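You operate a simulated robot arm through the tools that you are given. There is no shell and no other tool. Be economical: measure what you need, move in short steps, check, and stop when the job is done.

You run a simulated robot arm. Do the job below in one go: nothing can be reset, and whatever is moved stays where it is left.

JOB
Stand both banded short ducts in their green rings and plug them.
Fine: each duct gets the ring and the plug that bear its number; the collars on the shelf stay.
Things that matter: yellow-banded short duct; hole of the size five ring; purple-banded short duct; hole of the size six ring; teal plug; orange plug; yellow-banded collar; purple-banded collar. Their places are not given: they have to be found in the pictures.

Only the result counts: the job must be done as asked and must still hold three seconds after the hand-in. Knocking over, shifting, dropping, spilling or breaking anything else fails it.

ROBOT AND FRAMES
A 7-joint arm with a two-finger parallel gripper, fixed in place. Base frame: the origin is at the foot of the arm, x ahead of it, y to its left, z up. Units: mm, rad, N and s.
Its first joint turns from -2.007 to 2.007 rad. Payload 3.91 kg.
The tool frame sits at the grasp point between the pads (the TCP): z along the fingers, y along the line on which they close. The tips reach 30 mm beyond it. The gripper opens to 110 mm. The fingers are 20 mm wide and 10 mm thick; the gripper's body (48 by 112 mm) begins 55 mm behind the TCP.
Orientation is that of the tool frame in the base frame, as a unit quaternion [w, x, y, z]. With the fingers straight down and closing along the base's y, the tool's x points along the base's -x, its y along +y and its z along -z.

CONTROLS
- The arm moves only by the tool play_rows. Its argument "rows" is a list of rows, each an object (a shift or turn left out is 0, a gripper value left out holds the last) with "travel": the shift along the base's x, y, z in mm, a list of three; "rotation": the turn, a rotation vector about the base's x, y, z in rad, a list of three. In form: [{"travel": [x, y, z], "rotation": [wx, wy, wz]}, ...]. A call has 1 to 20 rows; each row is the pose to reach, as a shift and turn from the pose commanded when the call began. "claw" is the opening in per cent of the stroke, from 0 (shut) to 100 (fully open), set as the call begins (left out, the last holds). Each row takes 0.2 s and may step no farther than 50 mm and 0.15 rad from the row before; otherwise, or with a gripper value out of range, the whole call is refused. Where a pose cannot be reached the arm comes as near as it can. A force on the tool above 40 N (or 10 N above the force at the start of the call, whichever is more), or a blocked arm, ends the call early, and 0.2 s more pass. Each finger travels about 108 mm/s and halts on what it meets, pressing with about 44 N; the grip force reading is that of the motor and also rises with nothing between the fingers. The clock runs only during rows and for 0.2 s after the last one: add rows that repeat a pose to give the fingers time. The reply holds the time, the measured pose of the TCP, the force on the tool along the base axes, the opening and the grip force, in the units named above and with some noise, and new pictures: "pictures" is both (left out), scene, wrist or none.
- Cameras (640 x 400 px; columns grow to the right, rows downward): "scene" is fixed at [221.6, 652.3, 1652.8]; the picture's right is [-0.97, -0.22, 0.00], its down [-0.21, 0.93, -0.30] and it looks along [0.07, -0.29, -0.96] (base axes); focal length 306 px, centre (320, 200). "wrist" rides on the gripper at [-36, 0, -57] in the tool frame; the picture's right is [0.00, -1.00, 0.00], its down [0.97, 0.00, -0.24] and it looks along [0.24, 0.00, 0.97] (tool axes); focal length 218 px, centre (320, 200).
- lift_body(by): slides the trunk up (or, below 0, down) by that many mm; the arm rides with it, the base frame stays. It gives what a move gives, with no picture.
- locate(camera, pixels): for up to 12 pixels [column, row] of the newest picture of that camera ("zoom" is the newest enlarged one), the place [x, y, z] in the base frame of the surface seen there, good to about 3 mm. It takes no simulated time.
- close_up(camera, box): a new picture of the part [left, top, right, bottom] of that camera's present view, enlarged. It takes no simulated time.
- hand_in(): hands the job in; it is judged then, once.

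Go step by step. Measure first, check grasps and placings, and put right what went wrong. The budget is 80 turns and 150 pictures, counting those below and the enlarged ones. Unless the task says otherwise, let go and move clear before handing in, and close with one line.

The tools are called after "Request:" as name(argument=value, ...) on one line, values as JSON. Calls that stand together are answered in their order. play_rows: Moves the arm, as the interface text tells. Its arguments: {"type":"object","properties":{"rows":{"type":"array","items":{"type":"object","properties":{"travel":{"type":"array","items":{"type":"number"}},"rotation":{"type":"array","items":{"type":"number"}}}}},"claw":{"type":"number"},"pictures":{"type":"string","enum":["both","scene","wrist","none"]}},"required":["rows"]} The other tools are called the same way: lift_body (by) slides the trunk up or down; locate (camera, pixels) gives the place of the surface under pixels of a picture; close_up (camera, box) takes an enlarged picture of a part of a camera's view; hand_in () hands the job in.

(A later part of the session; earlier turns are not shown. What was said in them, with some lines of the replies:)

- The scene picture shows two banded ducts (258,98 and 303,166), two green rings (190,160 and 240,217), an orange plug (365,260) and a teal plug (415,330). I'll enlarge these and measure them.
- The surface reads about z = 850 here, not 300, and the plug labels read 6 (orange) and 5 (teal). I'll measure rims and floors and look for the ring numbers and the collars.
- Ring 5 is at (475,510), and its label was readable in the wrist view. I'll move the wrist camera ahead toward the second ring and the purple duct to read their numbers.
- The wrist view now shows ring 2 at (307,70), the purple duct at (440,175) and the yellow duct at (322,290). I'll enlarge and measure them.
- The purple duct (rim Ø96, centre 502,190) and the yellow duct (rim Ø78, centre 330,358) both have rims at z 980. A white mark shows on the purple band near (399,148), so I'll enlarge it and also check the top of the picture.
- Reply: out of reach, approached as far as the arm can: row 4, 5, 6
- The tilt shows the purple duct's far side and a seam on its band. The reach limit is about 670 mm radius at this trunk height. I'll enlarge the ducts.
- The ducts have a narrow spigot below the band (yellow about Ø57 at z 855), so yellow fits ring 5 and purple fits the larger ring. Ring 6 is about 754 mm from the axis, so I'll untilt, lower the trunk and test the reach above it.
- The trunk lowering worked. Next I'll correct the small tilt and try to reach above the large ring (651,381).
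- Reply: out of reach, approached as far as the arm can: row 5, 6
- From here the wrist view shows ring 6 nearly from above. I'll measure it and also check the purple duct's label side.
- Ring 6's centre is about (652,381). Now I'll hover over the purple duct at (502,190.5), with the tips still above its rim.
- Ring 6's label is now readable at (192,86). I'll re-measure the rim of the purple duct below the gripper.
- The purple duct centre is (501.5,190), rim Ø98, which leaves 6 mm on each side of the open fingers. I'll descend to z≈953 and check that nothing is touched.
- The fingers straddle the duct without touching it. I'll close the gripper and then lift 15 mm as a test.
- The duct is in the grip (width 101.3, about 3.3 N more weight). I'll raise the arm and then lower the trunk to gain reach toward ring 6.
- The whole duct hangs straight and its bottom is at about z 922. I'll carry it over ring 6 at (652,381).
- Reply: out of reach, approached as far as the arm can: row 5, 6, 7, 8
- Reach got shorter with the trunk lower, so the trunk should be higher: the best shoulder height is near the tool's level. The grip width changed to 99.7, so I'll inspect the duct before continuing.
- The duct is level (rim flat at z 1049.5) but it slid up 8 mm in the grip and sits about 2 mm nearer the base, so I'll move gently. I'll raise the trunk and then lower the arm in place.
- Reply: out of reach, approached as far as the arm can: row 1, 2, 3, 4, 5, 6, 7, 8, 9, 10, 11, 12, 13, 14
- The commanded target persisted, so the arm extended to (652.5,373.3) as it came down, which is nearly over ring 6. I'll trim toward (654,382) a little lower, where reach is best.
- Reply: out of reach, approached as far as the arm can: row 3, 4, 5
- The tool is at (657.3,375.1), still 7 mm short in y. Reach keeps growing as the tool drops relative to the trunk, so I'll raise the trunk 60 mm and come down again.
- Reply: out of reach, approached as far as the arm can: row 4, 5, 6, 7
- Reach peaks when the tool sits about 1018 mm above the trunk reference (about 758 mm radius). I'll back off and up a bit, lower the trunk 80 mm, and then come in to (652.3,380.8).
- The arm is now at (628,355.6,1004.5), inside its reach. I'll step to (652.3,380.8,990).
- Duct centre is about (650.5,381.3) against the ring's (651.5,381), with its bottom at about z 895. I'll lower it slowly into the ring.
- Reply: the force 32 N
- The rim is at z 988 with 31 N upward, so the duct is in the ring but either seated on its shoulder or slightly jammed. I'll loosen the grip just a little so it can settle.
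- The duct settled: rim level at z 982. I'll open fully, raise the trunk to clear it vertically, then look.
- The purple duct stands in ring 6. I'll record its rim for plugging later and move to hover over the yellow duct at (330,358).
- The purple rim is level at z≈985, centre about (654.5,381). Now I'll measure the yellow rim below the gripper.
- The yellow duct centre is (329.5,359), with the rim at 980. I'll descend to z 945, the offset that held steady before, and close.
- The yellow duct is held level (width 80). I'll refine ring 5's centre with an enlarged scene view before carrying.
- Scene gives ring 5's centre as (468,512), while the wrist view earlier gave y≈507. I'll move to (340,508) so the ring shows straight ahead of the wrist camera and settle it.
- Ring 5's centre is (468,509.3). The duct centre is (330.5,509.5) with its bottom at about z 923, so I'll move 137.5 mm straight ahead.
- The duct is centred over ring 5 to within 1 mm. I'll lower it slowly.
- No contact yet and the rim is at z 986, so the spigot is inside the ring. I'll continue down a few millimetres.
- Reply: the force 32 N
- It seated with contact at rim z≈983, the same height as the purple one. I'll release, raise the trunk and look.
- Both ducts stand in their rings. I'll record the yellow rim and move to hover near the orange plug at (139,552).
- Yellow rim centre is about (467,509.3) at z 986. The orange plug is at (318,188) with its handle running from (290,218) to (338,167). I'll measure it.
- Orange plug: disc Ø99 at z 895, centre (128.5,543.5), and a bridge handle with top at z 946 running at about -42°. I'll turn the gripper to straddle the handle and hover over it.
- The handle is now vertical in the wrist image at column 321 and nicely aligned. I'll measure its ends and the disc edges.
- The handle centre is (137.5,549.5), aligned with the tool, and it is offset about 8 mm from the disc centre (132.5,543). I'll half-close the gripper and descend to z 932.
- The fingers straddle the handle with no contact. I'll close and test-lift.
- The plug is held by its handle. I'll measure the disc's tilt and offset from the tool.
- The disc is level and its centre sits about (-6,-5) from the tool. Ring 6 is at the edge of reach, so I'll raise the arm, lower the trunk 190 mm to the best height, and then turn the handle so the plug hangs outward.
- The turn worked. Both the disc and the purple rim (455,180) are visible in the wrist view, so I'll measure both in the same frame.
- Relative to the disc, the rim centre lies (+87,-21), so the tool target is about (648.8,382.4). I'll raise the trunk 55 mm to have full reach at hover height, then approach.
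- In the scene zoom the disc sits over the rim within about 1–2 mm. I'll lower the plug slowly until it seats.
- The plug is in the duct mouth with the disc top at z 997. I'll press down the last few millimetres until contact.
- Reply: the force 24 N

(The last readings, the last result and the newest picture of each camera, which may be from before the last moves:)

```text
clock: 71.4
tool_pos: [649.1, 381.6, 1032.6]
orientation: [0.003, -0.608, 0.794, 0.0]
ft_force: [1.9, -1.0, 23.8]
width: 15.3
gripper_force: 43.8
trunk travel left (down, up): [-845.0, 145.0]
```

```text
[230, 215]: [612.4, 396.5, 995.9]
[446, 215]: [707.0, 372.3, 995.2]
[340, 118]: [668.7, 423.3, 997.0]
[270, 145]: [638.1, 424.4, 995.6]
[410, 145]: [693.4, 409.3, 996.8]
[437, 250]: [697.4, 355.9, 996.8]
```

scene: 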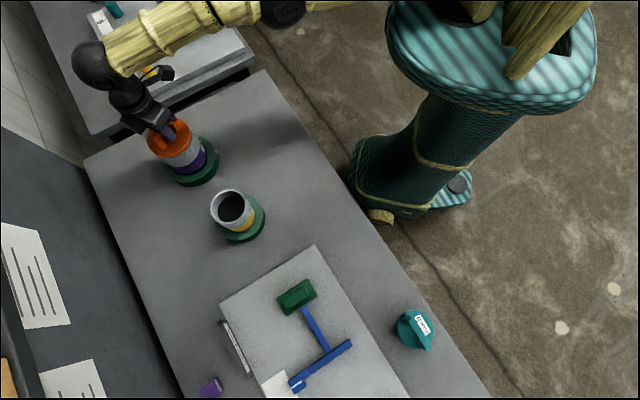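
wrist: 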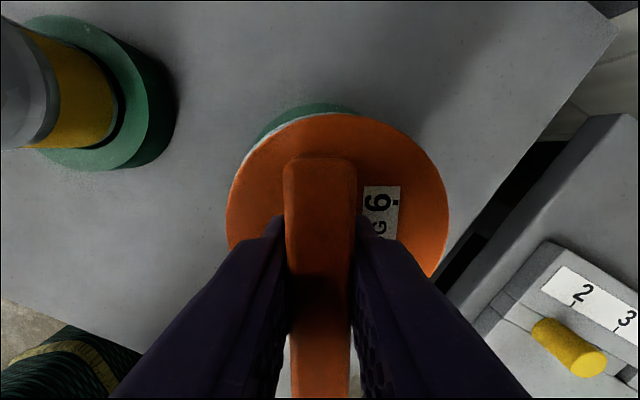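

The plug seated with 24 N of contact and the disc level at z 996. I'll release and lift clear by the trunk.

Request:
play_rows(rows=[{"travel": [0, 0, 3]}, {"travel": [0, 0, 4]}, {"travel": [0, 0, 4]}], claw=45, pictures="none")

Request:
lift_body(by=85)

Request:
play_rows(rows=[{"travel": [-30, 10, 0]}, {"travel": [-60, 20, 10]}, {"travel": [-60, 20, 10]}])

Request:
close_up(camera="scene", box=[130, 80, 280, 250])

```text
clock: 72.2
tool_pos: [649.1, 382.8, 1031.6]
orientation: [-0.001, -0.607, 0.795, 0.001]
ft_force: [0.0, 0.0, -0.2]
width: 49.2
gripper_force: 0.0
trunk travel left (down, up): [-845.0, 145.0]
```

```text
clock: 73.4
tool_pos: [649.4, 381.8, 1116.6]
orientation: [-0.001, -0.608, 0.794, 0.0]
ft_force: [-0.1, -0.2, 0.3]
width: 49.3
gripper_force: 0.0
trunk travel left (down, up): [-930.0, 60.0]
```

```text
clock: 74.2
tool_pos: [589.2, 402.1, 1126.5]
orientation: [0.0, -0.607, 0.794, 0.001]
ft_force: [-0.7, 0.4, 0.3]
width: 49.4
gripper_force: 0.1
trunk travel left (down, up): [-930.0, 60.0]
```

scene: 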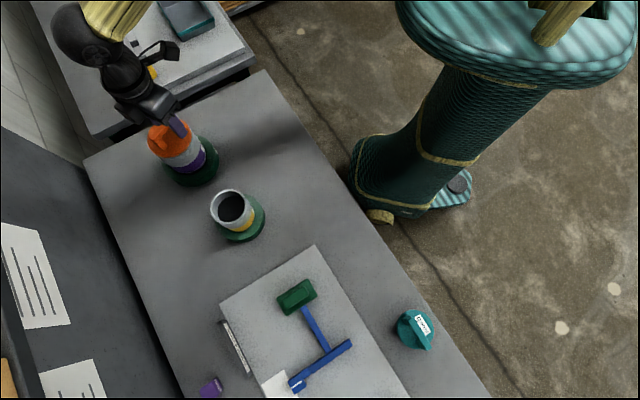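
wrist: 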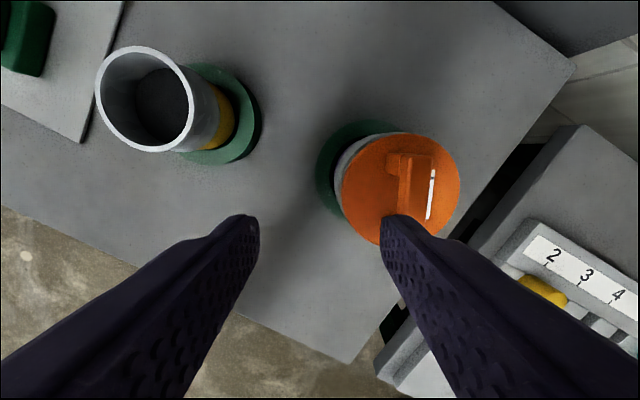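

```text
2.35 times, centred on (205, 165) of scene
```

zoom: 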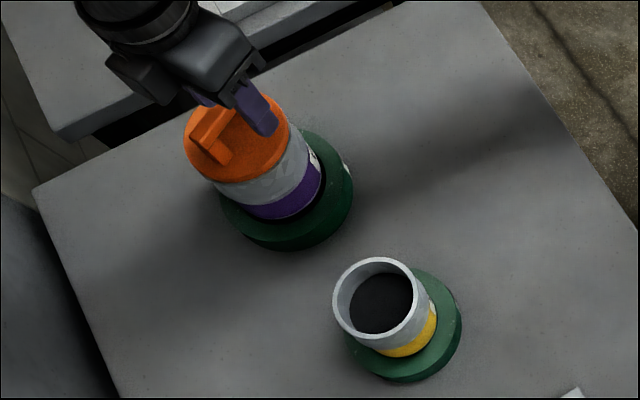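

Plug 6 is seated. Next I'll go to the teal plug near (10,660), turning the gripper back by 2.03 rad on the way.

Request:
play_rows(rows=[{"travel": [-38, 20, 0], "rotation": [0, 0, -0.145]}, {"travel": [-76, 40, 0], "rotation": [0, 0, -0.29]}, {"travel": [-114, 60, 0], "rotation": [0, 0, -0.435]}, {"travel": [-152, 80, 0], "rotation": [0, 0, -0.58]}, {"travel": [-190, 100, 0], "rotation": [0, 0, -0.725]}, {"travel": [-228, 118, 0], "rotation": [0, 0, -0.87]}, {"travel": [-266, 136, 0], "rotation": [0, 0, -1.015]}, {"travel": [-304, 154, 0], "rotation": [0, 0, -1.16]}, {"travel": [-342, 172, 0], "rotation": [0, 0, -1.305]}, {"travel": [-380, 190, 0], "rotation": [0, 0, -1.45]}, {"travel": [-418, 207, 0], "rotation": [0, 0, -1.595]}, {"travel": [-456, 222, 0], "rotation": [0, 0, -1.74]}, {"travel": [-494, 236, 0], "rotation": [0, 0, -1.885]}, {"travel": [-532, 247, 0], "rotation": [0, 0, -2.03]}, {"travel": [-568, 254, -20], "rotation": [0, 0, -2.04]}, {"travel": [-568, 254, -40], "rotation": [0, 0, -2.04]}, {"travel": [-568, 254, -40], "rotation": [0, 0, -2.04]}])

Request:
close_up(camera="wrist", box=[240, 100, 400, 260])

```text
clock: 77.8
tool_pos: [21.8, 656.1, 1087.5]
orientation: [0.0, 0.359, 0.933, 0.0]
ft_force: [-0.3, 0.0, 0.9]
width: 49.5
gripper_force: 0.3
trunk travel left (down, up): [-930.0, 60.0]
```

scene: 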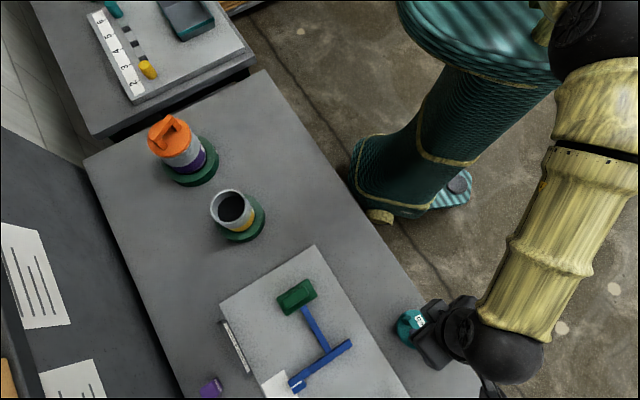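
wrist: 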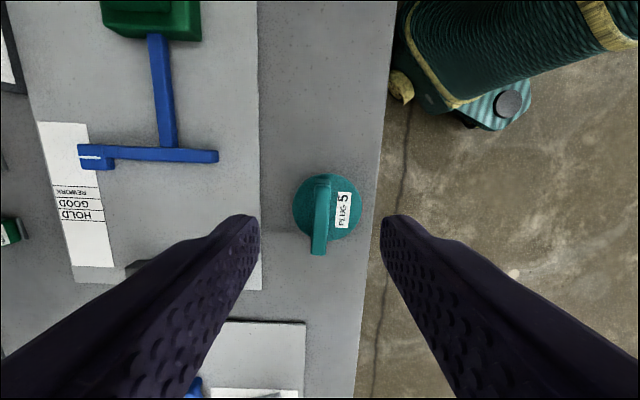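

```text
2.50 times, centred on (320, 180) of wrist
```

zoom: 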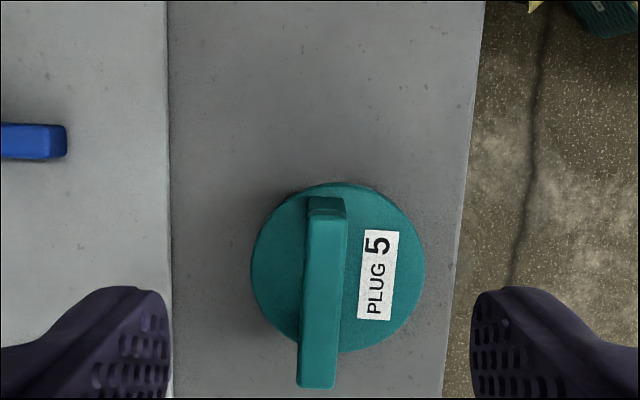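

The teal plug is at (326,207) with its handle nearly aligned. I'll measure the handle and disc.

Request:
locate(camera="zoom", pixels=[[328, 225], [318, 380], [323, 300], [305, 300], [342, 300], [253, 268], [423, 268], [340, 186], [375, 345], [400, 210], [275, 210]])

```text
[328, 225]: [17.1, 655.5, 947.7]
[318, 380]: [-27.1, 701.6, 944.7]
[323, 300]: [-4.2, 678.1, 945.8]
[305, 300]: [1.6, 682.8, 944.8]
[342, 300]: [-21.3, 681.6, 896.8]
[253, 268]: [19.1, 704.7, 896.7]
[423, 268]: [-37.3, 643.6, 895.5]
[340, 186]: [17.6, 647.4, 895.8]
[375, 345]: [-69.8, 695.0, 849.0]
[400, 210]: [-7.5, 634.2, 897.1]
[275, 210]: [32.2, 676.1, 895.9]
```

Teal handle centre is (-5,678) at about -46°, and the disc centre is (-9.5,674). I'll align, turn -0.07 rad, and come down to a check height.

Request:
play_rows(rows=[{"travel": [-13, 11, -10], "rotation": [0, 0, -0.04]}, {"travel": [-26.4, 22, -30], "rotation": [0, 0, -0.07]}, {"travel": [-26.4, 22, -60], "rotation": [0, 0, -0.07]}, {"travel": [-26.4, 22, -75], "rotation": [0, 0, -0.07]}, {"travel": [-26.4, 22, -75], "rotation": [0, 0, -0.07]}], pictures="wrist")

Request:
locate(camera="wrist", pixels=[[320, 160], [320, 220], [320, 300], [270, 190], [380, 190]])

```text
clock: 79.0
tool_pos: [-5.3, 678.5, 1014.2]
orientation: [0.001, 0.392, 0.92, 0.0]
ft_force: [-0.1, -0.3, 1.0]
width: 49.5
gripper_force: 0.1
trunk travel left (down, up): [-930.0, 60.0]
```

wrist: 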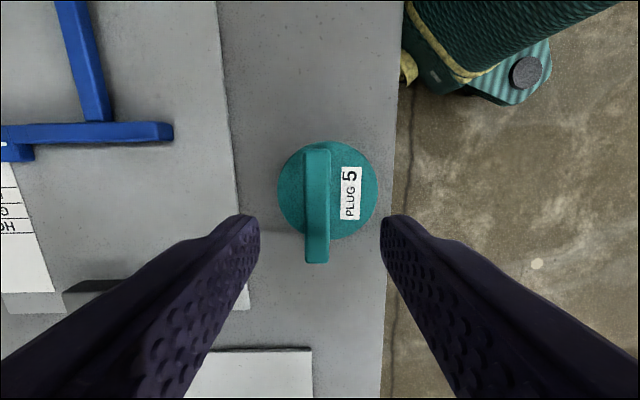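

```text
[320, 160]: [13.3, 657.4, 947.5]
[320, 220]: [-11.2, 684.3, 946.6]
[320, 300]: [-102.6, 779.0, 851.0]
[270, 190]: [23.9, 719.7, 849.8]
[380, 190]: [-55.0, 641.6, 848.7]
```

Aligned; the handle (column 317) is only about 1.5 mm off the centre between the fingers. I'll descend to z 932 and grip.

Request:
play_rows(rows=[{"travel": [1, 1, -25]}, {"travel": [1, 1, -50]}, {"travel": [1, 1, -70]}, {"travel": [1, 1, -82]}, {"travel": [1, 1, -82]}], pictures="wrist")

Request:
play_rows(rows=[{"travel": [0, 0, 0]}, {"travel": [0, 0, 0]}, {"travel": [0, 0, 0]}], claw=0, pictures="none")

Request:
play_rows(rows=[{"travel": [0, 0, 10]}, {"travel": [0, 0, 35]}, {"travel": [0, 0, 70]}, {"travel": [0, 0, 105]}, {"travel": [0, 0, 140]}, {"travel": [0, 0, 175]}, {"travel": [0, 0, 185]}, {"travel": [0, 0, 185]}])

```text
clock: 80.2
tool_pos: [-5.0, 672.1, 938.3]
orientation: [0.001, 0.392, 0.92, 0.0]
ft_force: [-0.2, -0.1, -0.4]
width: 49.7
gripper_force: 0.0
out of reach, approached as far as the arm can: row 3, 4, 5
trunk travel left (down, up): [-930.0, 60.0]
```

wrist: 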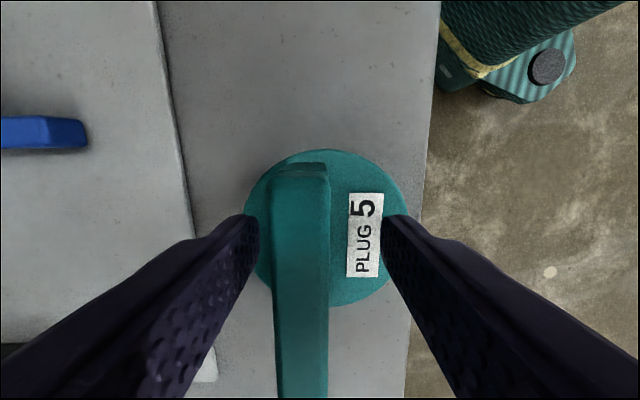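

```text
clock: 81.0
tool_pos: [-5.2, 672.7, 939.2]
orientation: [0.0, 0.392, 0.92, 0.001]
ft_force: [0.5, -0.8, -0.3]
width: 15.4
gripper_force: 44.0
trunk travel left (down, up): [-930.0, 60.0]
```

```text
clock: 82.8
tool_pos: [-5.9, 673.5, 1124.1]
orientation: [0.001, 0.391, 0.92, 0.0]
ft_force: [0.1, -0.8, -1.9]
width: 15.7
gripper_force: 43.8
trunk travel left (down, up): [-930.0, 60.0]
```

scene: 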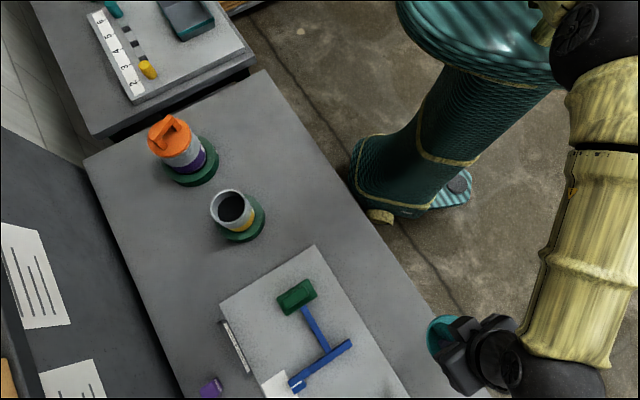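
wrist: 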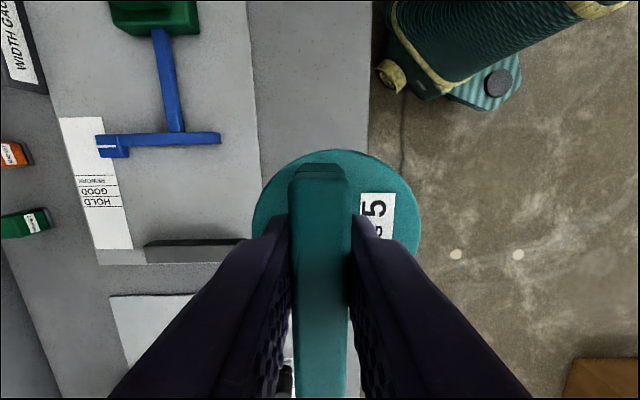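

The plug is held; the fingers pulled it about 4 mm on closing, which is harmless. I'll carry it to a viewing spot short of the yellow duct, where both disc and rim can be measured.

Request:
play_rows(rows=[{"travel": [40, 0, 0]}, {"travel": [80, -2, 0]}, {"travel": [120, -6, 0]}, {"travel": [160, -12, 0]}, {"travel": [200, -20, 0]}, {"travel": [240, -30, 0]}, {"travel": [280, -42, 0]}, {"travel": [320, -56, 0]}, {"travel": [355, -68, 0]}, {"travel": [388, -78, 0]}, {"travel": [388, -78, 0]}, {"travel": [388, -78, 0]}])

```text
clock: 85.4
tool_pos: [381.8, 593.8, 1121.9]
orientation: [0.0, 0.392, 0.92, 0.0]
ft_force: [0.2, -0.1, -2.5]
width: 15.6
gripper_force: 43.9
trunk travel left (down, up): [-930.0, 60.0]
```

scene: 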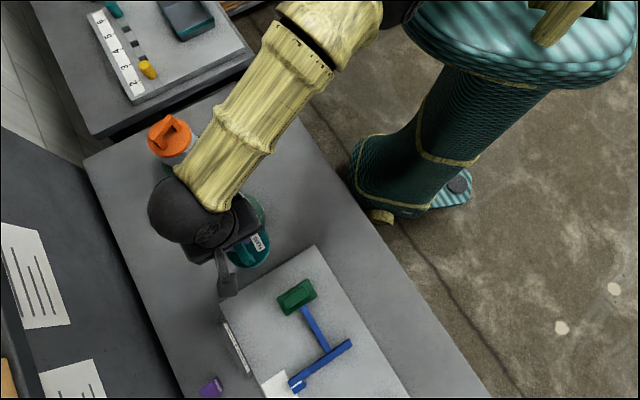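
wrist: 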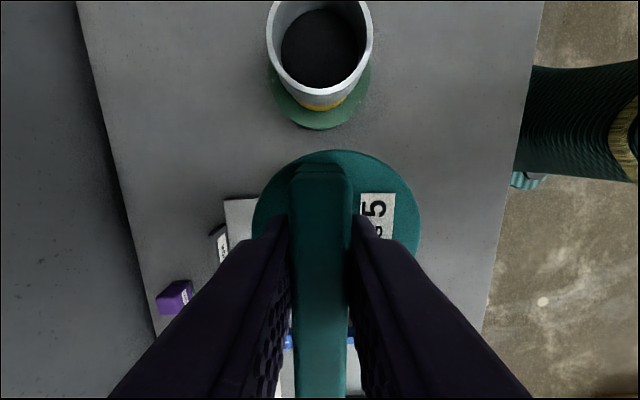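

Both the disc (336,215) and the rim (320,43) are in view, so I'll measure both.

Request:
locate(camera="wrist", pixels=[[255, 215], [418, 215], [337, 152], [285, 165], [390, 165], [408, 185]])

Request:
locate(camera="wrist", pixels=[[269, 40], [370, 40], [320, 95], [275, 68], [365, 68], [282, 5]])

```text
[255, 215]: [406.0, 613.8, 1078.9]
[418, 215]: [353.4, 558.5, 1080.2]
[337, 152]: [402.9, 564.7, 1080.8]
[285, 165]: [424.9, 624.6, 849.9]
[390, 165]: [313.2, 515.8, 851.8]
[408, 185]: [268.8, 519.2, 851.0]
```

```text
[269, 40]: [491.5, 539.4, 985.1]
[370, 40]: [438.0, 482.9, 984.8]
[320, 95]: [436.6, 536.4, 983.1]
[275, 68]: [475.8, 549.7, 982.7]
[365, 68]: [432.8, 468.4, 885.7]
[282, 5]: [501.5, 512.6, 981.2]
```

The displacement from disc centre to rim centre is (+92.4,-82.8). I'll move over the duct and down to just above the rim.

Request:
play_rows(rows=[{"travel": [20, -18, 0]}, {"travel": [45, -40, 0]}, {"travel": [70, -63, -5]}, {"travel": [92.4, -82.8, -12]}, {"travel": [92.4, -82.8, -24]}, {"travel": [92.4, -82.8, -30]}, {"travel": [92.4, -82.8, -30]}])

Request:
close_up(camera="scene", box=[180, 150, 300, 260])

```text
clock: 87.0
tool_pos: [474.6, 510.4, 1093.6]
orientation: [0.001, 0.392, 0.92, 0.001]
ft_force: [0.4, 0.4, -2.1]
width: 15.4
gripper_force: 43.5
trunk travel left (down, up): [-930.0, 60.0]
```

scene: 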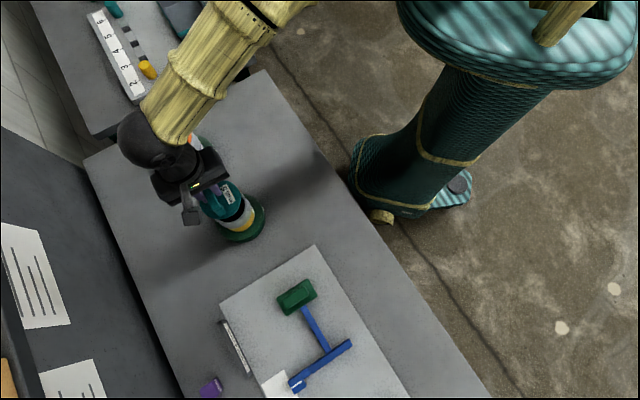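
wrist: 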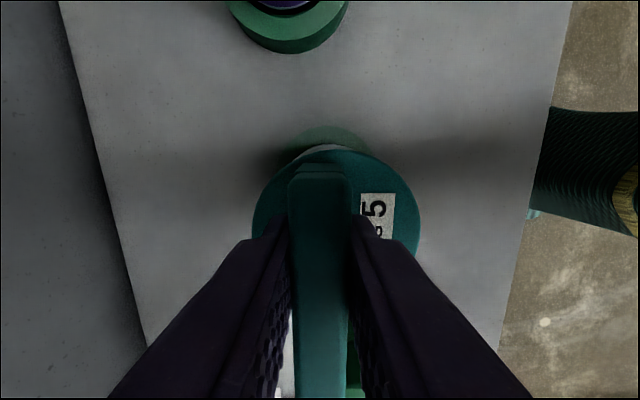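

```text
3.64 times, centred on (240, 205) of scene
```

zoom: 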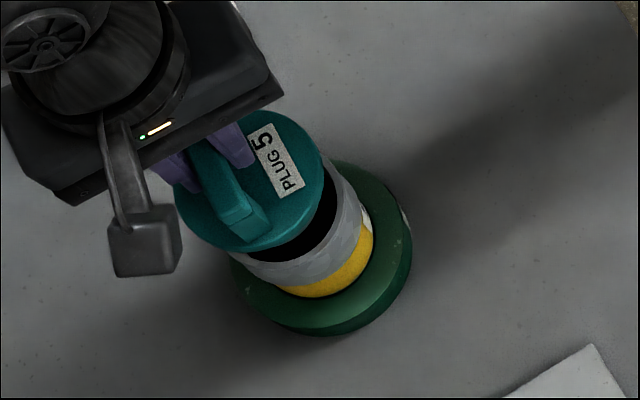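

The disc is over the duct mouth within about 2 mm. I'll lower slowly to seat it, stopping on contact.

Request:
play_rows(rows=[{"travel": [-0.8, -0.7, -8]}, {"travel": [-0.8, -0.7, -16]}, {"travel": [-0.8, -0.7, -24]}, {"travel": [-0.8, -0.7, -32]}, {"travel": [-0.8, -0.7, -40]}, {"travel": [-0.8, -0.7, -46]}, {"travel": [-0.8, -0.7, -50]}])

Request:
close_up(camera="scene", box=[180, 150, 300, 260])

Request:
locate(camera="wrist", pixels=[[258, 215], [415, 215], [337, 155], [390, 172]])

```text
clock: 88.6
tool_pos: [474.2, 512.3, 1042.4]
orientation: [0.0, 0.391, 0.92, 0.0]
ft_force: [0.7, 0.3, -2.6]
width: 15.6
gripper_force: 43.9
trunk travel left (down, up): [-930.0, 60.0]
```

scene: 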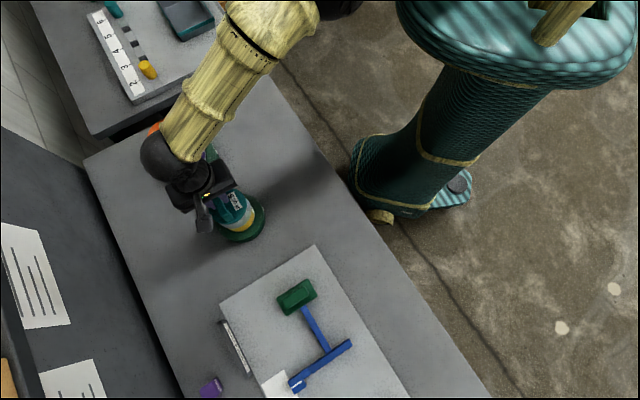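
wrist: 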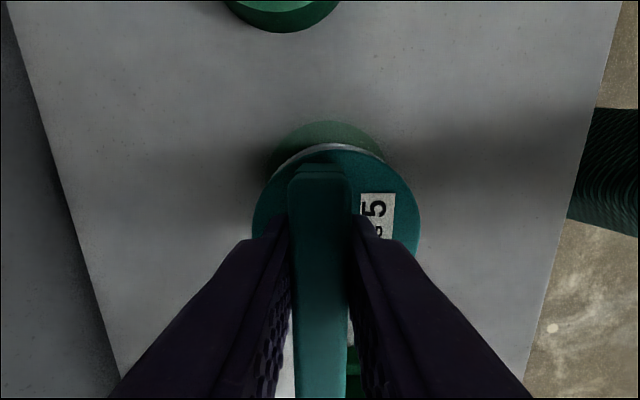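

```text
3.64 times, centred on (240, 205) of scene
```

zoom: 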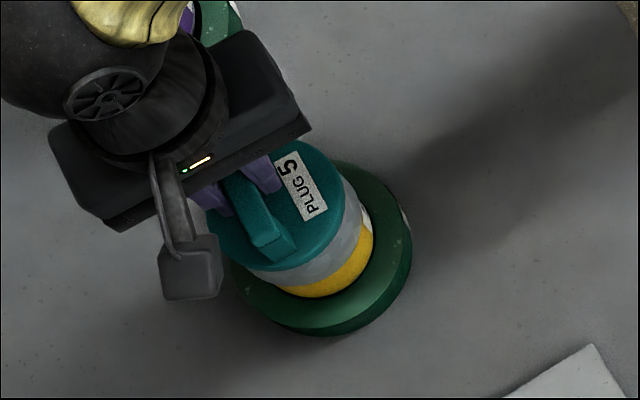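

```text
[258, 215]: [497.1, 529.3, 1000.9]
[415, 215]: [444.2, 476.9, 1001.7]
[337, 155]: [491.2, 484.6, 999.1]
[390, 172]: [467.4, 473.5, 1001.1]
```

It is almost seated (disc top z 1001), but a rim sliver shows at (330,147), so the disc sits about 3 mm back. I'll shift 2 mm forward and press the last millimetres down.

Request:
play_rows(rows=[{"travel": [0.9, -0.9, 0]}, {"travel": [1.7, -1.8, 0]}, {"travel": [1.7, -1.8, -2]}, {"travel": [1.7, -1.8, -4]}, {"travel": [1.7, -1.8, -6]}, {"travel": [1.7, -1.8, -8]}, {"travel": [1.7, -1.8, -9]}], pictures="wrist")

Request:
locate(camera="wrist", pixels=[[258, 215], [415, 215], [337, 155], [390, 172]])

```text
clock: 90.2
tool_pos: [477.0, 510.7, 1037.4]
orientation: [0.002, 0.391, 0.92, 0.004]
ft_force: [0.1, 0.4, 18.6]
width: 15.6
gripper_force: 43.9
trunk travel left (down, up): [-930.0, 60.0]
```

wrist: 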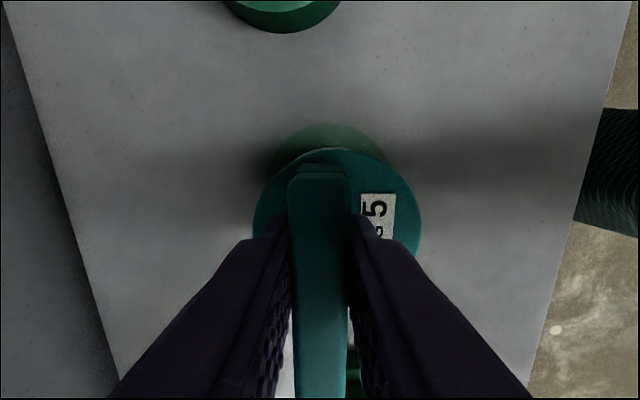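

```text
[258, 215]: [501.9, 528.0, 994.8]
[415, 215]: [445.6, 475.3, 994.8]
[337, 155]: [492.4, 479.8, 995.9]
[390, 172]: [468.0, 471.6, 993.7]
```

The plug seated: the disc is level at z 995 with 18.6 N of contact. I'll release and lift clear.

Request:
play_rows(rows=[{"travel": [0, 0, 3]}, {"travel": [0, 0, 4]}, {"travel": [0, 0, 4]}], claw=45, pictures="none")

Request:
lift_body(by=55)

Request:
play_rows(rows=[{"travel": [0, 0, 40]}, {"travel": [-40, 0, 80]}, {"travel": [-80, -30, 110]}, {"travel": [-120, -60, 110]}, {"travel": [-160, -90, 110]}, {"travel": [-200, -120, 110]}, {"travel": [-200, -120, 110]}])

Request:
close_up(camera="scene", box=[130, 100, 290, 260])

```text
clock: 91.0
tool_pos: [476.7, 509.2, 1039.0]
orientation: [0.0, 0.392, 0.92, 0.0]
ft_force: [-0.7, 0.0, 0.0]
width: 49.4
gripper_force: 0.1
trunk travel left (down, up): [-930.0, 60.0]
```

```text
clock: 92.0
tool_pos: [475.0, 510.0, 1093.9]
orientation: [0.001, 0.392, 0.92, 0.0]
ft_force: [-0.3, -0.4, 0.1]
width: 49.5
gripper_force: 0.0
trunk travel left (down, up): [-985.0, 5.0]
```

```text
refused: row 2 steps farther than a row can; nothing moved
```

```text
2.50 times, centred on (210, 180) of scene
```

zoom: 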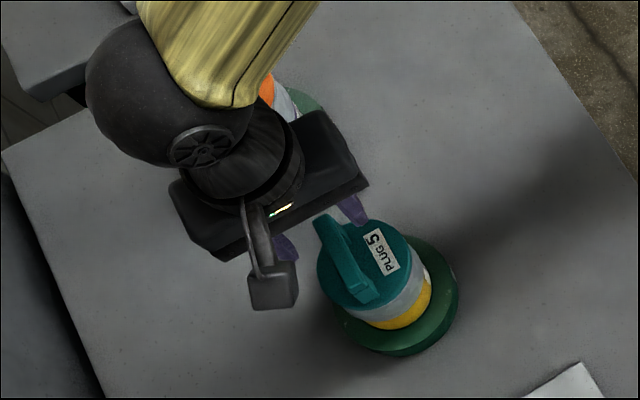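

The plug stayed in place and the gripper is above it. My last rows were too long and were refused, so I'll back away in smaller steps.

Request:
play_rows(rows=[{"travel": [0, 0, 35]}, {"travel": [-25, -5, 65]}, {"travel": [-60, -20, 85]}, {"travel": [-95, -40, 90]}, {"travel": [-130, -60, 90]}, {"travel": [-165, -80, 90]}, {"travel": [-200, -100, 90]}, {"travel": [-200, -100, 90]}])

Request:
close_up(camera="scene", box=[130, 100, 290, 260])

```text
clock: 93.8
tool_pos: [274.6, 407.1, 1185.4]
orientation: [-0.001, 0.391, 0.92, 0.0]
ft_force: [0.0, 0.3, 0.7]
width: 49.4
gripper_force: 0.0
trunk travel left (down, up): [-985.0, 5.0]
```

scene: 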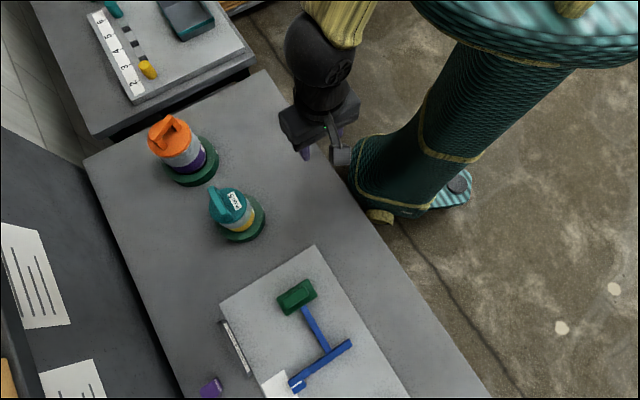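
wrist: 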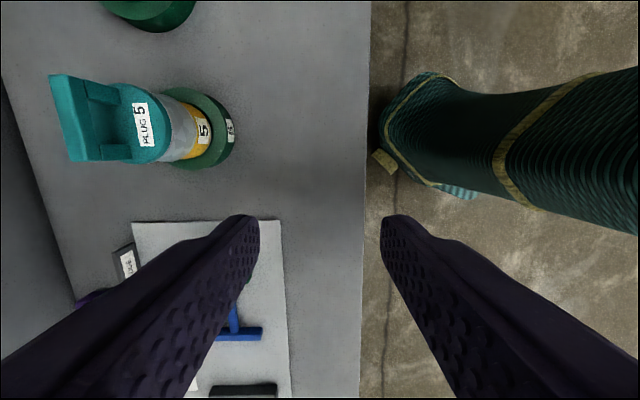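

```text
2.50 times, centred on (210, 180) of scene
```

zoom: 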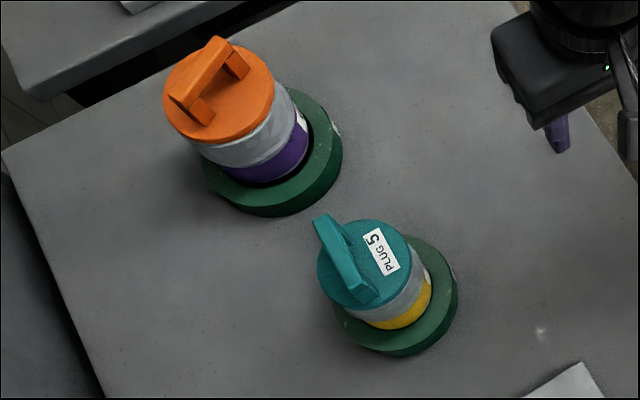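

The yellow duct's own label shows 5. I'll do a last check on the labels and on how level both discs are.

Request:
close_up(camera="wrist", box=[40, 0, 260, 180])

Request:
locate(camera="scene", pixels=[[224, 216], [238, 213], [248, 200], [232, 219], [215, 213], [174, 154], [195, 140], [158, 148], [190, 127], [180, 152]])

```text
2.22 times, centred on (150, 90) of wrist
```

zoom: 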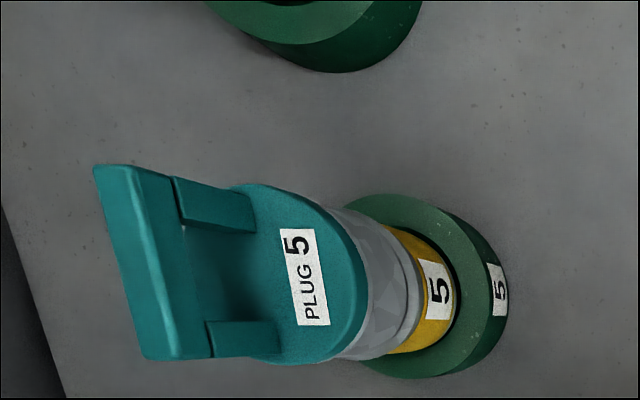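

```text
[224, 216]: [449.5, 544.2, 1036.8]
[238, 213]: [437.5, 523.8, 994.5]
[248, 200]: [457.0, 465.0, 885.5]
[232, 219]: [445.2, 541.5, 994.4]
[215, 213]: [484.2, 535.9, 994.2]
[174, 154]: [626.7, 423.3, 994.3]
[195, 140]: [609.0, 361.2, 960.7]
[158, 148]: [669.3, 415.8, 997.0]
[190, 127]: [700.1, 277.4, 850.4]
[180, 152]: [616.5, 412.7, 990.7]
```

The numbers match (plug 5, duct 5, ring 5; the 6 set is complete too). Both discs are level at z≈994–997 and the arm is clear, so I'm handing in.

Request:
hand_in()

```text
The job is handed in.
```

I handed the job in with both ducts standing in their rings and plugged: yellow in ring 5 with the teal plug, and purple in ring 6 with the orange plug. I read "5" on the yellow duct but matched purple to 6 by size, without seeing its number. I never saw the shelf collars and did not knowingly touch them.
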